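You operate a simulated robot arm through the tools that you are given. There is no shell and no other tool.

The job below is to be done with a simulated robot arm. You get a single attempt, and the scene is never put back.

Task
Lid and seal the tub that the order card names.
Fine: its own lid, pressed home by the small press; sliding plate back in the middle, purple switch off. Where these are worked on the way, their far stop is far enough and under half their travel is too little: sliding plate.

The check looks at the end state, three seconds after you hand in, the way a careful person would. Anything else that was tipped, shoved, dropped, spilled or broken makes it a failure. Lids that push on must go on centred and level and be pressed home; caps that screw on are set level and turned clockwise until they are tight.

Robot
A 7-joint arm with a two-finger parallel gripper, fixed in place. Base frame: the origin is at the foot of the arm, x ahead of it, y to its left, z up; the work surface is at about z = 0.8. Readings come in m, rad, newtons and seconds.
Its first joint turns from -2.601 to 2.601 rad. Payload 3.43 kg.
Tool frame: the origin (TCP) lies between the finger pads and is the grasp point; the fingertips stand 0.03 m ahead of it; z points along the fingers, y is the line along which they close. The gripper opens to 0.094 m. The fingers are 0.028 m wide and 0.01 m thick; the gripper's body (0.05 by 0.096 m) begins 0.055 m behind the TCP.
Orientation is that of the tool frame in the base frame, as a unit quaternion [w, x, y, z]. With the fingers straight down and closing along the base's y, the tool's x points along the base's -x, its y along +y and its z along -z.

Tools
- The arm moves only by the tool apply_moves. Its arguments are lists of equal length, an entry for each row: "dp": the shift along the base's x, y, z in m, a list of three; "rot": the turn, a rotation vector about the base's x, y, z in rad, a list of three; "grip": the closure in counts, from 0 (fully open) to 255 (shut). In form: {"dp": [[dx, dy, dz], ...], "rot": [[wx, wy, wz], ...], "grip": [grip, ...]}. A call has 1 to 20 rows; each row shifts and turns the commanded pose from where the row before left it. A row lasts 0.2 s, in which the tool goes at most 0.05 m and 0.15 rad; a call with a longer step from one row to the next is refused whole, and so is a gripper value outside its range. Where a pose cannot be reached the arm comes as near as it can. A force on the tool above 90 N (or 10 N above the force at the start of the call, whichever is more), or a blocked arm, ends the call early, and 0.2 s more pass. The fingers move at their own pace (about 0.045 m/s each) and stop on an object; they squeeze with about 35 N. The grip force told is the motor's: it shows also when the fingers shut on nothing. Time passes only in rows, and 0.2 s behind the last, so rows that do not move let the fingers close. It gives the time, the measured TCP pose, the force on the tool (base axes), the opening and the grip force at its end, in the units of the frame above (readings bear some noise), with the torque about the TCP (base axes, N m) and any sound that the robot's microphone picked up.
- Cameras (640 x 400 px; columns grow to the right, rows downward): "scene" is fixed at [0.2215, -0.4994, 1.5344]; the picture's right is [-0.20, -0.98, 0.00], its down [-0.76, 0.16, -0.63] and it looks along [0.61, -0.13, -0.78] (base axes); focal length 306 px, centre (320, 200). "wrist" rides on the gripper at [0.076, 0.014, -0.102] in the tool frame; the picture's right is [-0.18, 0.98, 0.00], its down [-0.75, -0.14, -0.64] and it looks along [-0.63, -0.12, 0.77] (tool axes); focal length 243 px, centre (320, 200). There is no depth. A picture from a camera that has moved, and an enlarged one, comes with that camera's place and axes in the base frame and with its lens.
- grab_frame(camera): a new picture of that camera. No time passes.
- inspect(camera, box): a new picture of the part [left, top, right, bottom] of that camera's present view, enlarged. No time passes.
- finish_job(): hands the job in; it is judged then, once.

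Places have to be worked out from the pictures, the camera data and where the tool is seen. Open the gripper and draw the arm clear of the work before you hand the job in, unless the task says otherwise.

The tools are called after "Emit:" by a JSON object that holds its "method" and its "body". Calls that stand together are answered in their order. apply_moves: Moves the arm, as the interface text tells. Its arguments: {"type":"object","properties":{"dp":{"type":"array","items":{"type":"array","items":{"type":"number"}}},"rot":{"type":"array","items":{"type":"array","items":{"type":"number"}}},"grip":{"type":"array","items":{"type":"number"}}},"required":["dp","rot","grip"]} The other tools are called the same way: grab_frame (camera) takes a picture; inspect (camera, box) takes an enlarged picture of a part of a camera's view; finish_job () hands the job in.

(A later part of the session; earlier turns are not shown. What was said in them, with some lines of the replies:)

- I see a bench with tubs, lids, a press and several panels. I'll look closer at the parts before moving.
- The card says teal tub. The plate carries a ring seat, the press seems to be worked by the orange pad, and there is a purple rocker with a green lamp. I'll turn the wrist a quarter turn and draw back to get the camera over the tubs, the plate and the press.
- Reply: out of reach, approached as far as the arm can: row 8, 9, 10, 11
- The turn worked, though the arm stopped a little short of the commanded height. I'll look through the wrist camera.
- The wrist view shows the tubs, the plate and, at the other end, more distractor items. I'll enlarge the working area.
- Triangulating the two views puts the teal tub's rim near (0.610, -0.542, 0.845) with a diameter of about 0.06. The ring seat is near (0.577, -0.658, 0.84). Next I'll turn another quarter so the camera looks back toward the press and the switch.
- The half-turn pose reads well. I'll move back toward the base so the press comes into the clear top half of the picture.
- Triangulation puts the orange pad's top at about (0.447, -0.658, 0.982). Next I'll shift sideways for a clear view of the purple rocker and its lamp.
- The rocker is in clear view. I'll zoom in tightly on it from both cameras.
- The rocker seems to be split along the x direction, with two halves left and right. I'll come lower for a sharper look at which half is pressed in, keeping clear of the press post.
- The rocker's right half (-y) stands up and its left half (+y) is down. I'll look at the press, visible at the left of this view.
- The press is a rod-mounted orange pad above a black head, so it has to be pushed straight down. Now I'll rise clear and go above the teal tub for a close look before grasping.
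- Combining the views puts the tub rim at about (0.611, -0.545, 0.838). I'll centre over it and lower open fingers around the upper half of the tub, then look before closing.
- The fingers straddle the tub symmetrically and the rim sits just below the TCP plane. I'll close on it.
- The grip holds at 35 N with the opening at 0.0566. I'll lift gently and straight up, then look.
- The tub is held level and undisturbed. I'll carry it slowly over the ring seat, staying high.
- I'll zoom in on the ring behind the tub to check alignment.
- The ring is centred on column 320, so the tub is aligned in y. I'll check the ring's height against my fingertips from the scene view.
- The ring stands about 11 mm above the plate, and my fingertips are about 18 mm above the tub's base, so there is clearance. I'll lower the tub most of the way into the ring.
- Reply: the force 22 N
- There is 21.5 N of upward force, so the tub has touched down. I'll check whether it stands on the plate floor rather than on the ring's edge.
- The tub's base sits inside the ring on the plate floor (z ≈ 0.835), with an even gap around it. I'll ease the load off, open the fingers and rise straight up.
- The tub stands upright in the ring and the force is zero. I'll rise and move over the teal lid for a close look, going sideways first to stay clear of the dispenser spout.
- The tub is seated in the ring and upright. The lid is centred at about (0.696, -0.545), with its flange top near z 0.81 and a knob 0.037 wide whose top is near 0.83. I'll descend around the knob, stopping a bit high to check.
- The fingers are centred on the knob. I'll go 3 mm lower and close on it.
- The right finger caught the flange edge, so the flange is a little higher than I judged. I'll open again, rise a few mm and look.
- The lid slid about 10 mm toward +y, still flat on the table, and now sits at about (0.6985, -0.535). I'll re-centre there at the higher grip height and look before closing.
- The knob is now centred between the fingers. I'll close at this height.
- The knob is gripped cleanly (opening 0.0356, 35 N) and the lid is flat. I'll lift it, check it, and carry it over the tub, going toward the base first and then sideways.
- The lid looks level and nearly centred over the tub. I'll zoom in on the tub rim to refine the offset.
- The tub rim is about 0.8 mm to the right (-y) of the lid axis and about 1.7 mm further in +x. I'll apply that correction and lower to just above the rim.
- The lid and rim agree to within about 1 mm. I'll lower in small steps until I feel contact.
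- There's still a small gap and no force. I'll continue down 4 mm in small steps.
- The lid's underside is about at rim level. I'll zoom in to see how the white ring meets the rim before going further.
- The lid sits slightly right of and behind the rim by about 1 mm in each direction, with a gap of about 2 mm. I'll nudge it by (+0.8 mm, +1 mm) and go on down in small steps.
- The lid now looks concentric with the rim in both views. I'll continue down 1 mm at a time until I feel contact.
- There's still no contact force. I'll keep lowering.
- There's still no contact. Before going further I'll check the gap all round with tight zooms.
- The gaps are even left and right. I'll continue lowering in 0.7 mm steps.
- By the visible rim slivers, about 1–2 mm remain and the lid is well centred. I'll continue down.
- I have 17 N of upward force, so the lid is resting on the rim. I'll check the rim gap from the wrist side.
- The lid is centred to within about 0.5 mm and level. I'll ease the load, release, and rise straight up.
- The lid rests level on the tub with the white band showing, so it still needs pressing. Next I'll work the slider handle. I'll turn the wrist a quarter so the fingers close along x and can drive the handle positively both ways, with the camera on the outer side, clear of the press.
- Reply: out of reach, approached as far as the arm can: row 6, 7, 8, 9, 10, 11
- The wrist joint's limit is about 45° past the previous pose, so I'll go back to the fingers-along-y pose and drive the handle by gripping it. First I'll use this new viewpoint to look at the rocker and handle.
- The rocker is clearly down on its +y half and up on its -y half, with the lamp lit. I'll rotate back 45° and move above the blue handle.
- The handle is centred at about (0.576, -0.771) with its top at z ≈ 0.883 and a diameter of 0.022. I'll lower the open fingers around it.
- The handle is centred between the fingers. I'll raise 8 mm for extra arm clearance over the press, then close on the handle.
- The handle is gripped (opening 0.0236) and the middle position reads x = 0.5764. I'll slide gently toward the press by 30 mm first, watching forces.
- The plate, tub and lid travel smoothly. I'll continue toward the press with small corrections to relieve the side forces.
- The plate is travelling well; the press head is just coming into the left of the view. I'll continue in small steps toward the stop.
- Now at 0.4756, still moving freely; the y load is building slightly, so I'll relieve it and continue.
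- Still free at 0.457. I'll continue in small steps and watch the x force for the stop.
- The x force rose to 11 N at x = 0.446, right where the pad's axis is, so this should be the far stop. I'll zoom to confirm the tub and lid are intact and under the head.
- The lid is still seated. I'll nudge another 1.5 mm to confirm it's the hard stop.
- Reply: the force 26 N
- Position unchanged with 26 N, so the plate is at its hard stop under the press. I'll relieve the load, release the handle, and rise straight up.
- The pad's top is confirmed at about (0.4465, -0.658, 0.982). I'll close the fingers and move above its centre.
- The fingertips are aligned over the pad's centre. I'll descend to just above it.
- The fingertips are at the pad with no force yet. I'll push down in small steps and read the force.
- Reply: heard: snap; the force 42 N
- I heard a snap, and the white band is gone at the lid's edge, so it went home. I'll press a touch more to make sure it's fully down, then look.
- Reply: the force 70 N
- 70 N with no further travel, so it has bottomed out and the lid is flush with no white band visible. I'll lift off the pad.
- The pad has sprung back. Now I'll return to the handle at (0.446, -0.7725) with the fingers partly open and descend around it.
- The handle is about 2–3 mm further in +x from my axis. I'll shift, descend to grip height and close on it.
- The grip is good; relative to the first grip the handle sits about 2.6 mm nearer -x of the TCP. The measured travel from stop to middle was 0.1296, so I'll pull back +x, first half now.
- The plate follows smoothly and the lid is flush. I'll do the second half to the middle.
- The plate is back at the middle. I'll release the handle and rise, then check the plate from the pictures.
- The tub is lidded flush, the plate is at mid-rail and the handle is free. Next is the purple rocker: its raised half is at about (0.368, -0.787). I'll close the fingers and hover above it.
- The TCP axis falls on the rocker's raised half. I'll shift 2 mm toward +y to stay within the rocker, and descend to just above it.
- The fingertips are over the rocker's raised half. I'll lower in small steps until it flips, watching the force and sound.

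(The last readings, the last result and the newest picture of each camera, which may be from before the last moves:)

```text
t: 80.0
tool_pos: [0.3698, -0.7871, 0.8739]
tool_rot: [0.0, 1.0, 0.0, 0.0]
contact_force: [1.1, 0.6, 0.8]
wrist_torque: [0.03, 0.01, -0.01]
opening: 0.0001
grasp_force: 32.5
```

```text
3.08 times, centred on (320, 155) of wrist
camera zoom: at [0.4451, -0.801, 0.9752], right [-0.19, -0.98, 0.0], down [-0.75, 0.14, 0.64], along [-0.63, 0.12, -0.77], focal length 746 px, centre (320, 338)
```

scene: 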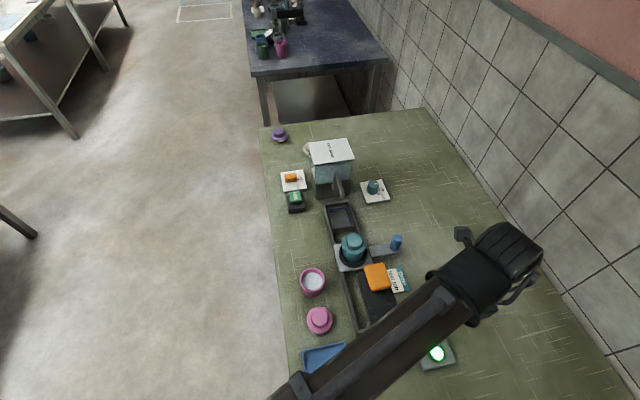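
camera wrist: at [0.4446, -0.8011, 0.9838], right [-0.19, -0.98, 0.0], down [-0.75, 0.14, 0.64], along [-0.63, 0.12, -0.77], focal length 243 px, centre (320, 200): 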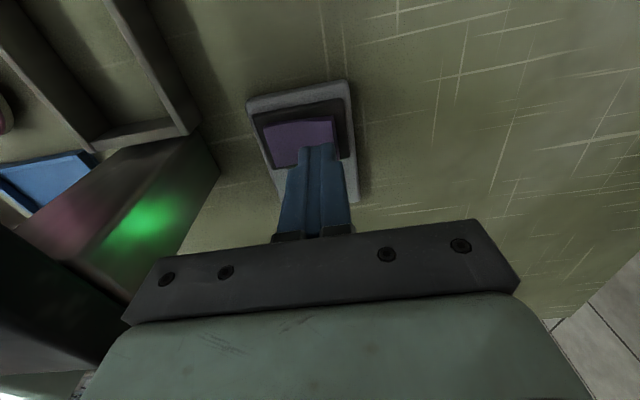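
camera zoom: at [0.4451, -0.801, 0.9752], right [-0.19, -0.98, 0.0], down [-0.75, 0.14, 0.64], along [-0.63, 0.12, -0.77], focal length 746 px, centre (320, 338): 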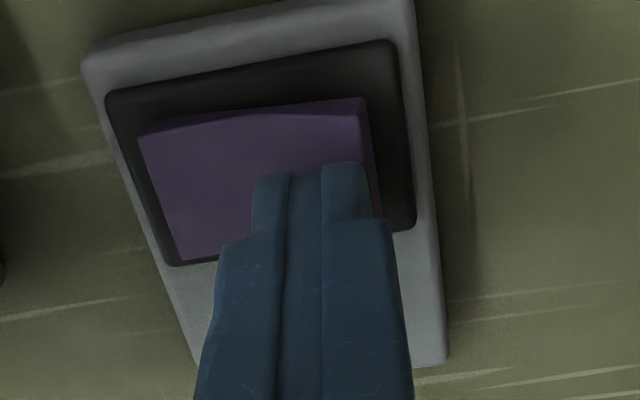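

No contact yet at fingertip height 0.843. I'll continue down.

Emit:
{"method": "apply_moves", "body": {"dp": [[0, 0, -0.003], [0, 0, -0.003], [0, 0, -0.002], [0, 0, 0]], "rot": [[0, 0, 0], [0, 0, 0], [0, 0, 0], [0, 0, 0]], "grip": [255, 255, 255, 255]}}

Emit:
{"method": "inspect", "body": {"camera": "wrist", "box": [240, 90, 400, 220]}}

```text
t: 81.0
tool_pos: [0.3699, -0.7856, 0.8658]
tool_rot: [0.001, 1.0, -0.001, 0.001]
contact_force: [0.1, 0.1, -0.1]
wrist_torque: [0.01, -0.02, 0.01]
opening: 0.0003
grasp_force: 33.0
```

```text
3.08 times, centred on (320, 155) of wrist
camera zoom: at [0.4453, -0.8014, 0.9668], right [-0.19, -0.98, 0.0], down [-0.75, 0.14, 0.64], along [-0.63, 0.12, -0.77], focal length 746 px, centre (320, 338)
```

zoom: 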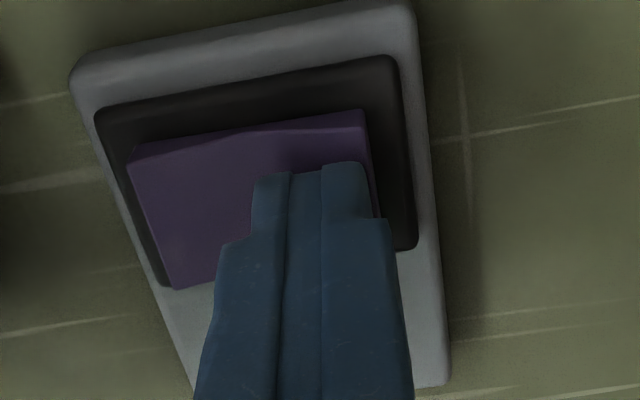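

The rocker's shape looks changed (its left side now stands up). I'll rise a little and look at the lamp.

Emit:
{"method": "apply_moves", "body": {"dp": [[0, 0, 0.02], [0, 0, 0.03], [0, 0, 0.035], [0.03, 0, 0.01], [0.03, 0, 0], [0, 0, 0]], "rot": [[0, 0, 0], [0, 0, 0], [0, 0, 0], [0, 0, 0], [0, 0, 0], [0, 0, 0]], "grip": [255, 255, 255, 255, 255, 255]}}

Emit:
{"method": "grab_frame", "body": {"camera": "wrist"}}

Emit:
{"method": "inspect", "body": {"camera": "wrist", "box": [270, 90, 380, 180]}}

Emit:
{"method": "grab_frame", "body": {"camera": "scene"}}

```text
t: 82.4
tool_pos: [0.4304, -0.7878, 0.9616]
tool_rot: [0.0, 1.0, -0.002, -0.001]
contact_force: [-0.4, -0.4, -0.4]
wrist_torque: [-0.01, 0.02, -0.01]
opening: 0.0
grasp_force: 32.9
```

```text
taken
camera wrist: at [0.506, -0.802, 1.0631], right [-0.19, -0.98, 0.0], down [-0.75, 0.14, 0.64], along [-0.63, 0.12, -0.77], focal length 243 px, centre (320, 200)
```

wrist: 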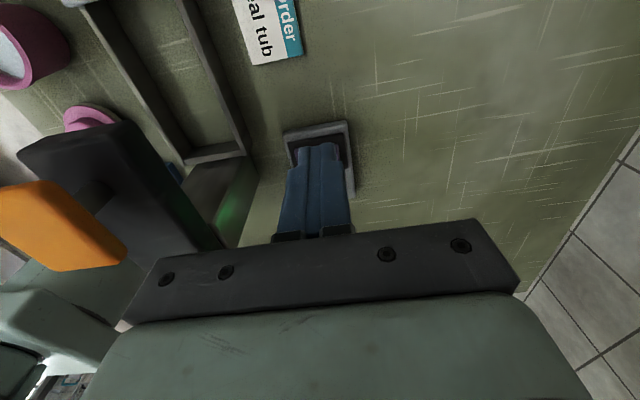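

```text
4.44 times, centred on (325, 135) of wrist
camera zoom: at [0.506, -0.802, 1.0631], right [-0.19, -0.98, 0.0], down [-0.75, 0.14, 0.64], along [-0.63, 0.12, -0.77], focal length 1078 px, centre (298, 489)
```

zoom: 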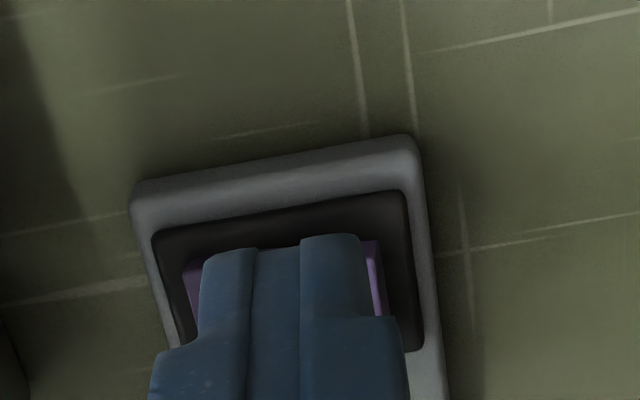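

```text
taken
```

scene: 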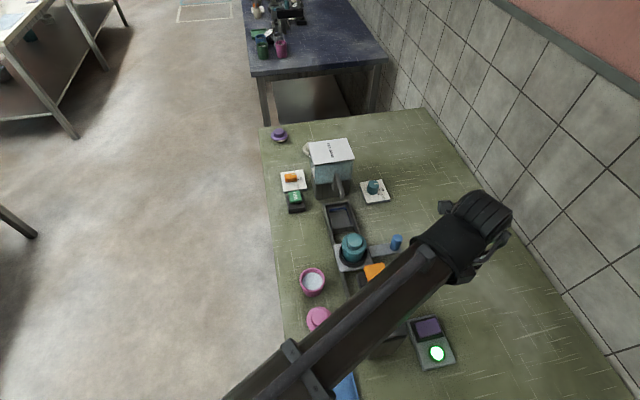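

The lamp is still lit. I'll zoom in on the rocker from the scene camera.

Emit:
{"method": "inspect", "body": {"camera": "scene", "box": [400, 305, 470, 380]}}

Emit:
{"method": "apply_moves", "body": {"dp": [[0.03, 0, 0.02], [0.03, 0, 0.02], [0, 0, 0]], "rot": [[0, 0, 0], [0, 0, 0], [0, 0, 0]], "grip": [100, 100, 100]}}

Emit:
{"method": "grab_frame", "body": {"camera": "wrist"}}

Emit:
{"method": "inspect", "body": {"camera": "wrist", "box": [290, 130, 370, 220]}}

```text
5.33 times, centred on (435, 342) of scene
camera zoom: at [0.2215, -0.4994, 1.5344], right [-0.2, -0.98, 0.0], down [-0.76, 0.16, -0.63], along [0.61, -0.13, -0.78], focal length 1629 px, centre (-293, -560)
```

zoom: 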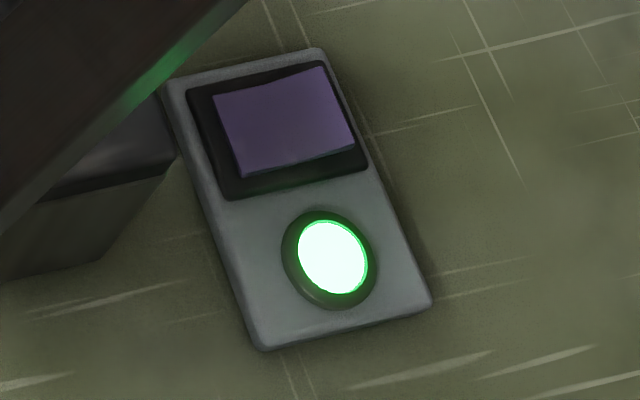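

```text
t: 83.2
tool_pos: [0.4905, -0.7865, 1.0011]
tool_rot: [0.0, 1.0, 0.0, 0.0]
contact_force: [0.1, -0.8, -0.5]
wrist_torque: [-0.02, -0.01, -0.01]
opening: 0.0573
grasp_force: 0.0
```

```text
taken
camera wrist: at [0.5667, -0.8, 1.1019], right [-0.19, -0.98, 0.0], down [-0.75, 0.14, 0.64], along [-0.63, 0.12, -0.77], focal length 243 px, centre (320, 200)
```

wrist: 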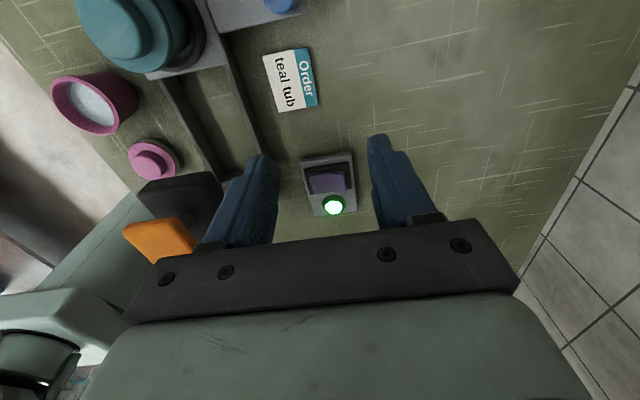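

```text
4.44 times, centred on (330, 175) of wrist
camera zoom: at [0.5667, -0.8, 1.1019], right [-0.19, -0.98, 0.0], down [-0.75, 0.14, 0.64], along [-0.63, 0.12, -0.77], focal length 1078 px, centre (276, 311)
```

zoom: 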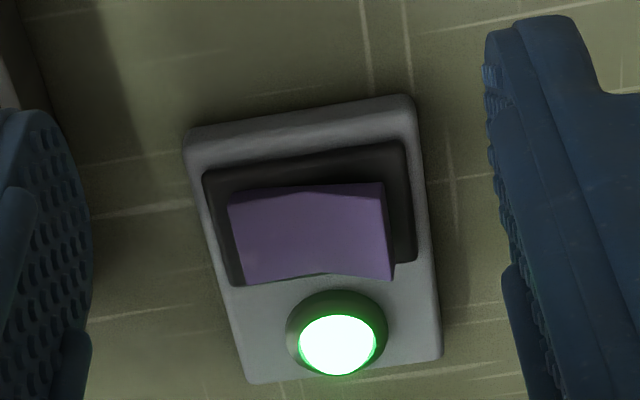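

The rocker is unchanged; I simply hadn't reached it yet. I'll return over the raised half with closed fingers and go lower.

Emit:
{"method": "apply_moves", "body": {"dp": [[-0.03, 0, 0], [-0.035, 0, 0], [-0.035, 0, 0], [-0.021, 0, 0], [0, 0, -0.04], [0, 0, -0.04], [0, 0, -0.035], [0, 0, -0.016], [0, 0, 0]], "rot": [[0, 0, 0], [0, 0, 0], [0, 0, 0], [0, 0, 0], [0, 0, 0], [0, 0, 0], [0, 0, 0], [0, 0, 0], [0, 0, 0]], "grip": [255, 255, 255, 255, 255, 255, 255, 255, 255]}}

Emit:
{"method": "inspect", "body": {"camera": "wrist", "box": [240, 90, 400, 220]}}

Emit:
{"method": "inspect", "body": {"camera": "scene", "box": [390, 290, 480, 380]}}

```text
t: 85.2
tool_pos: [0.3689, -0.7883, 0.8687]
tool_rot: [0.001, 1.0, -0.001, 0.0]
contact_force: [0.0, -1.1, 0.1]
wrist_torque: [0.02, -0.01, -0.01]
opening: 0.0
grasp_force: 33.2
```

```text
3.08 times, centred on (320, 155) of wrist
camera zoom: at [0.4446, -0.8026, 0.9696], right [-0.19, -0.98, 0.0], down [-0.75, 0.14, 0.64], along [-0.63, 0.12, -0.77], focal length 746 px, centre (320, 338)
```

zoom: 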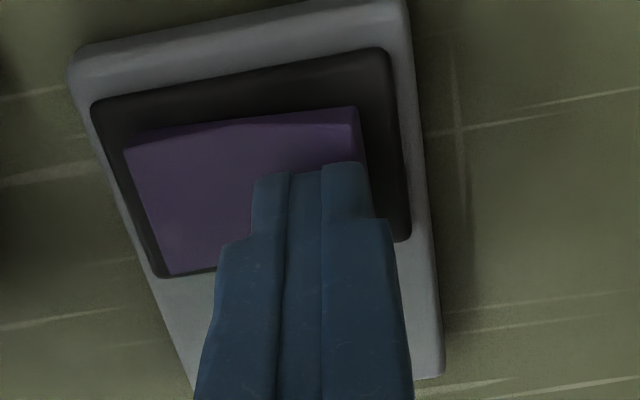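

```text
4.44 times, centred on (435, 335) of scene
camera zoom: at [0.2215, -0.4994, 1.5344], right [-0.2, -0.98, 0.0], down [-0.76, 0.16, -0.63], along [0.61, -0.13, -0.78], focal length 1358 px, centre (-191, -400)
```

zoom: 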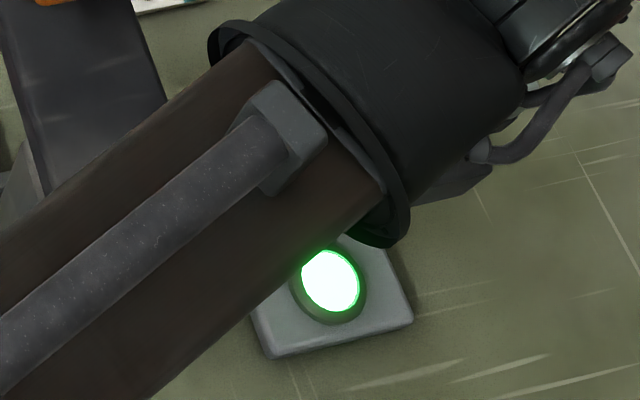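

The finger is on the raised half, about 14 mm from the hinge. I'll shift 1.5 mm inward and continue down.

Emit:
{"method": "apply_moves", "body": {"dp": [[0, 0.0015, -0.002], [0, 0, -0.002], [0, 0, -0.002], [0, 0, -0.002], [0, 0, 0]], "rot": [[0, 0, 0], [0, 0, 0], [0, 0, 0], [0, 0, 0], [0, 0, 0]], "grip": [255, 255, 255, 255, 255]}}

Emit:
{"method": "inspect", "body": {"camera": "scene", "box": [390, 290, 480, 380]}}

```text
t: 86.4
tool_pos: [0.3692, -0.7865, 0.8626]
tool_rot: [0.003, 1.0, -0.001, 0.001]
contact_force: [-0.5, -13.8, 36.2]
wrist_torque: [-0.11, 0.05, 0.02]
opening: 0.0001
grasp_force: 32.9
```

```text
4.44 times, centred on (435, 335) of scene
camera zoom: at [0.2215, -0.4994, 1.5344], right [-0.2, -0.98, 0.0], down [-0.76, 0.16, -0.63], along [0.61, -0.13, -0.78], focal length 1358 px, centre (-191, -400)
```

zoom: 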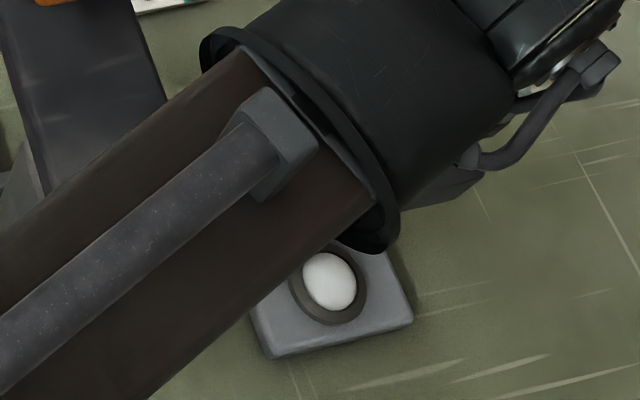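

The lamp has gone dark and the rocker has flipped. I'll lift straight off, then back away to verify it stays off.

Emit:
{"method": "apply_moves", "body": {"dp": [[0, 0, 0.004], [0, 0, 0.02], [0, 0, 0.035], [0, 0, 0.04], [0.03, 0, 0.04], [0.04, 0, 0.01], [0.04, 0, 0], [0.03, 0, 0], [0, 0, 0]], "rot": [[0, 0, 0], [0, 0, 0], [0, 0, 0], [0, 0, 0], [0, 0, 0], [0, 0, 0], [0, 0, 0], [0, 0, 0], [0, 0, 0]], "grip": [255, 255, 255, 255, 100, 100, 100, 100, 100]}}

Emit:
{"method": "grab_frame", "body": {"camera": "wrist"}}

Emit:
{"method": "inspect", "body": {"camera": "wrist", "box": [290, 130, 370, 220]}}

Emit:
{"method": "grab_frame", "body": {"camera": "scene"}}

```text
t: 88.4
tool_pos: [0.51, -0.7858, 1.0119]
tool_rot: [0.0, 1.0, -0.002, 0.0]
contact_force: [-0.4, 0.3, -0.1]
wrist_torque: [0.0, -0.02, -0.02]
opening: 0.0572
grasp_force: 0.0
```

```text
taken
camera wrist: at [0.5859, -0.7995, 1.1129], right [-0.19, -0.98, 0.0], down [-0.75, 0.14, 0.64], along [-0.63, 0.12, -0.77], focal length 243 px, centre (320, 200)
```

wrist: 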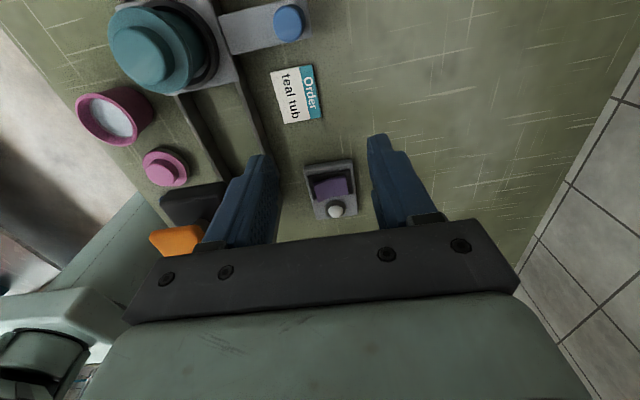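

```text
4.44 times, centred on (330, 175) of wrist
camera zoom: at [0.5859, -0.7995, 1.1129], right [-0.19, -0.98, 0.0], down [-0.75, 0.14, 0.64], along [-0.63, 0.12, -0.77], focal length 1078 px, centre (276, 311)
```

zoom: 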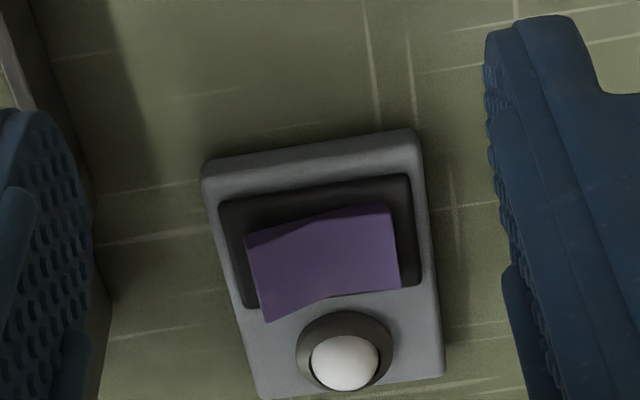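

```text
taken
```

scene: 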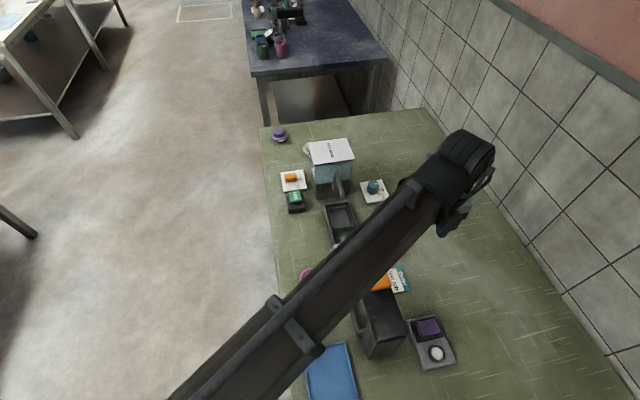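

The switch is off, with the lamp dark and the rocker tilted the other way. I'll open the gripper, raise the arm and withdraw it up and away, then verify the final scene.

Emit:
{"method": "apply_moves", "body": {"dp": [[0, 0, 0.03], [0, 0, 0.03], [0, 0, 0.03], [0.028, 0.022, 0.008], [0.028, 0.022, 0.008], [0.028, 0.022, 0.008], [0.028, 0.022, 0.008], [0.028, 0.022, 0.008], [0.028, 0.022, 0.008], [0.028, 0.022, 0.004], [0, 0, 0]], "rot": [[0, 0, 0], [0, 0, 0], [0, 0, 0], [0, 0, 0], [0, 0, 0], [0, 0, 0], [0, 0, 0], [0, 0, 0], [0, 0, 0], [0, 0, 0], [0, 0, 0]], "grip": [0, 0, 0, 0, 0, 0, 0, 0, 0, 0, 0]}}

Emit:
{"method": "grab_frame", "body": {"camera": "scene"}}

Emit:
{"method": "grab_frame", "body": {"camera": "wrist"}}

Emit:
{"method": "inspect", "body": {"camera": "scene", "box": [270, 200, 430, 300]}}

```text
t: 90.8
tool_pos: [0.705, -0.6296, 1.1512]
tool_rot: [0.0, 1.0, -0.001, 0.0]
contact_force: [-0.3, -0.3, 0.0]
wrist_torque: [-0.04, -0.02, 0.01]
opening: 0.0938
grasp_force: 0.0
```

```text
taken
```

scene: 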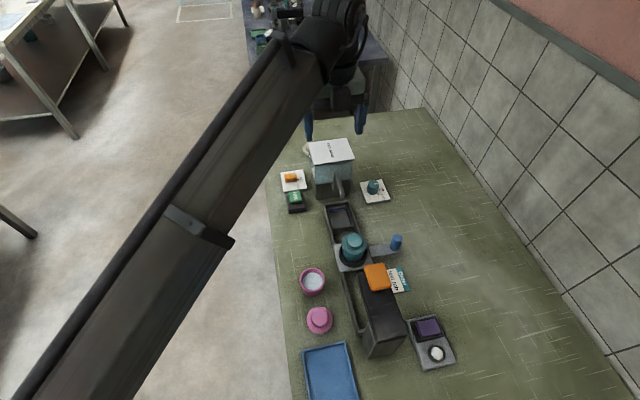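

```text
taken
camera wrist: at [0.7808, -0.6446, 1.2526], right [-0.19, -0.98, 0.0], down [-0.75, 0.14, 0.64], along [-0.63, 0.12, -0.77], focal length 243 px, centre (320, 200)
```

wrist: 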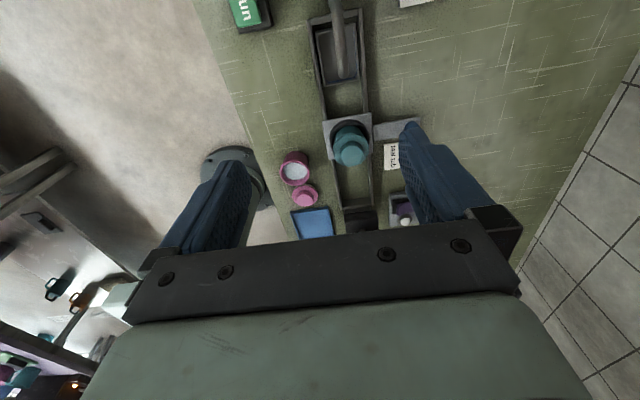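

```text
4.00 times, centred on (350, 250) of scene
camera zoom: at [0.2215, -0.4994, 1.5344], right [-0.2, -0.98, 0.0], down [-0.76, 0.16, -0.63], along [0.61, -0.13, -0.78], focal length 1222 px, centre (200, 0)
```

zoom: 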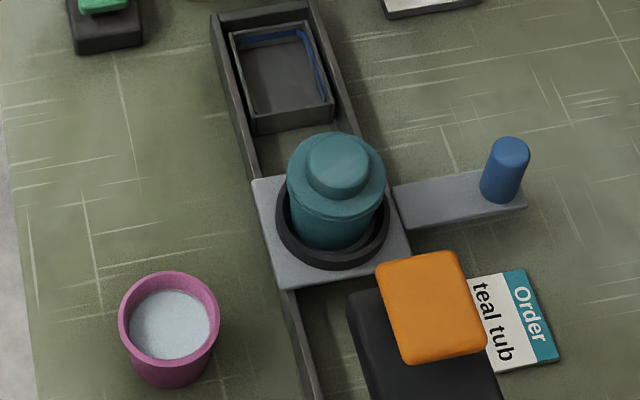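

The plate and handle match their starting place in the same zoomed view. I'll take one last close look at the sealed tub and the switch.

Emit:
{"method": "inspect", "body": {"camera": "scene", "box": [330, 225, 380, 275]}}

Emit:
{"method": "inspect", "body": {"camera": "wrist", "box": [310, 100, 390, 180]}}

Emit:
{"method": "inspect", "body": {"camera": "scene", "box": [400, 305, 470, 380]}}

```text
8.00 times, centred on (355, 250) of scene
camera zoom: at [0.2215, -0.4994, 1.5344], right [-0.2, -0.98, 0.0], down [-0.76, 0.16, -0.63], along [0.61, -0.13, -0.78], focal length 2444 px, centre (40, -200)
```

zoom: 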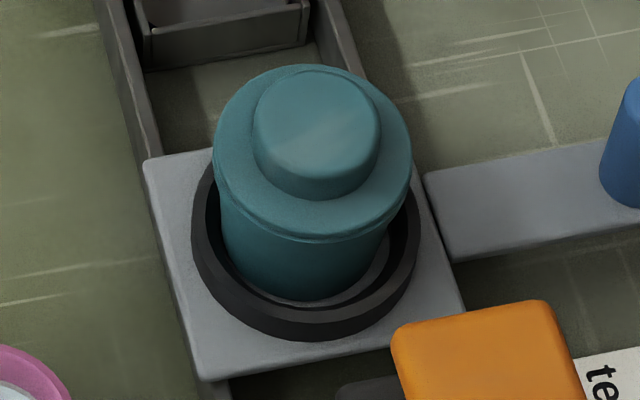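

```text
5.00 times, centred on (350, 140) of wrist
camera zoom: at [0.7808, -0.6446, 1.2526], right [-0.19, -0.98, 0.0], down [-0.75, 0.14, 0.64], along [-0.63, 0.12, -0.77], focal length 1213 px, centre (170, 500)
```

zoom: 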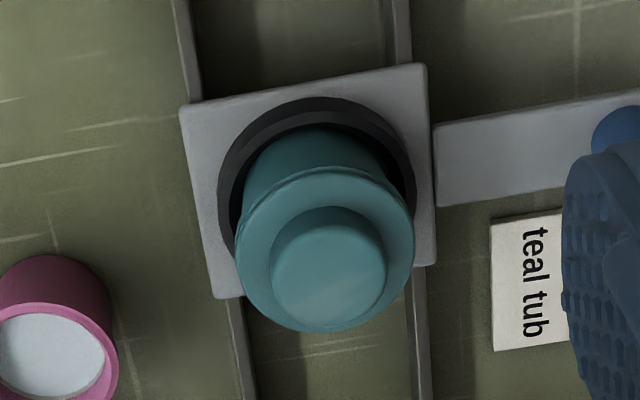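

```text
5.33 times, centred on (435, 342) of scene
camera zoom: at [0.2215, -0.4994, 1.5344], right [-0.2, -0.98, 0.0], down [-0.76, 0.16, -0.63], along [0.61, -0.13, -0.78], focal length 1629 px, centre (-293, -560)
```

zoom: 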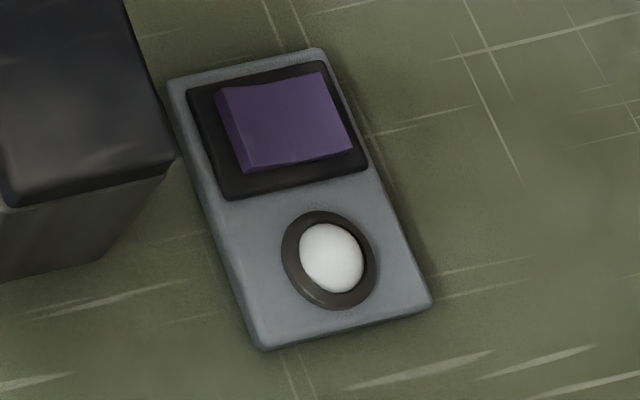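

The teal tub has its own lid flush and level, and the plate is back in the middle. The purple switch is off with its lamp dark, the press is up, everything else is undisturbed, and the arm is clear with the gripper open. I'm handing it in.

Emit:
{"method": "finish_job", "body": {}}

```text
The job is handed in.
```

The teal tub named on the order card now has its own lid on, pressed home by the small press, and I've handed the job in. I don't have the check's result, only that it was handed in.

- **Lid:** it went on centred and level. The press gave an audible snap, and the lid now sits flush all round.
- **Sliding plate:** I took it to its far stop under the press, then back to the middle. In the last pictures it sits where it started.
- **Purple switch:** off, with its lamp dark.
- **Everything else:** in the last pictures nothing else looks moved, tipped or spilled. While I was picking up the teal lid, a finger caught its edge and slid it about 10 mm along the bench. I gripped it again cleanly before placing it.

The gripper is open and the arm is clear of the work.
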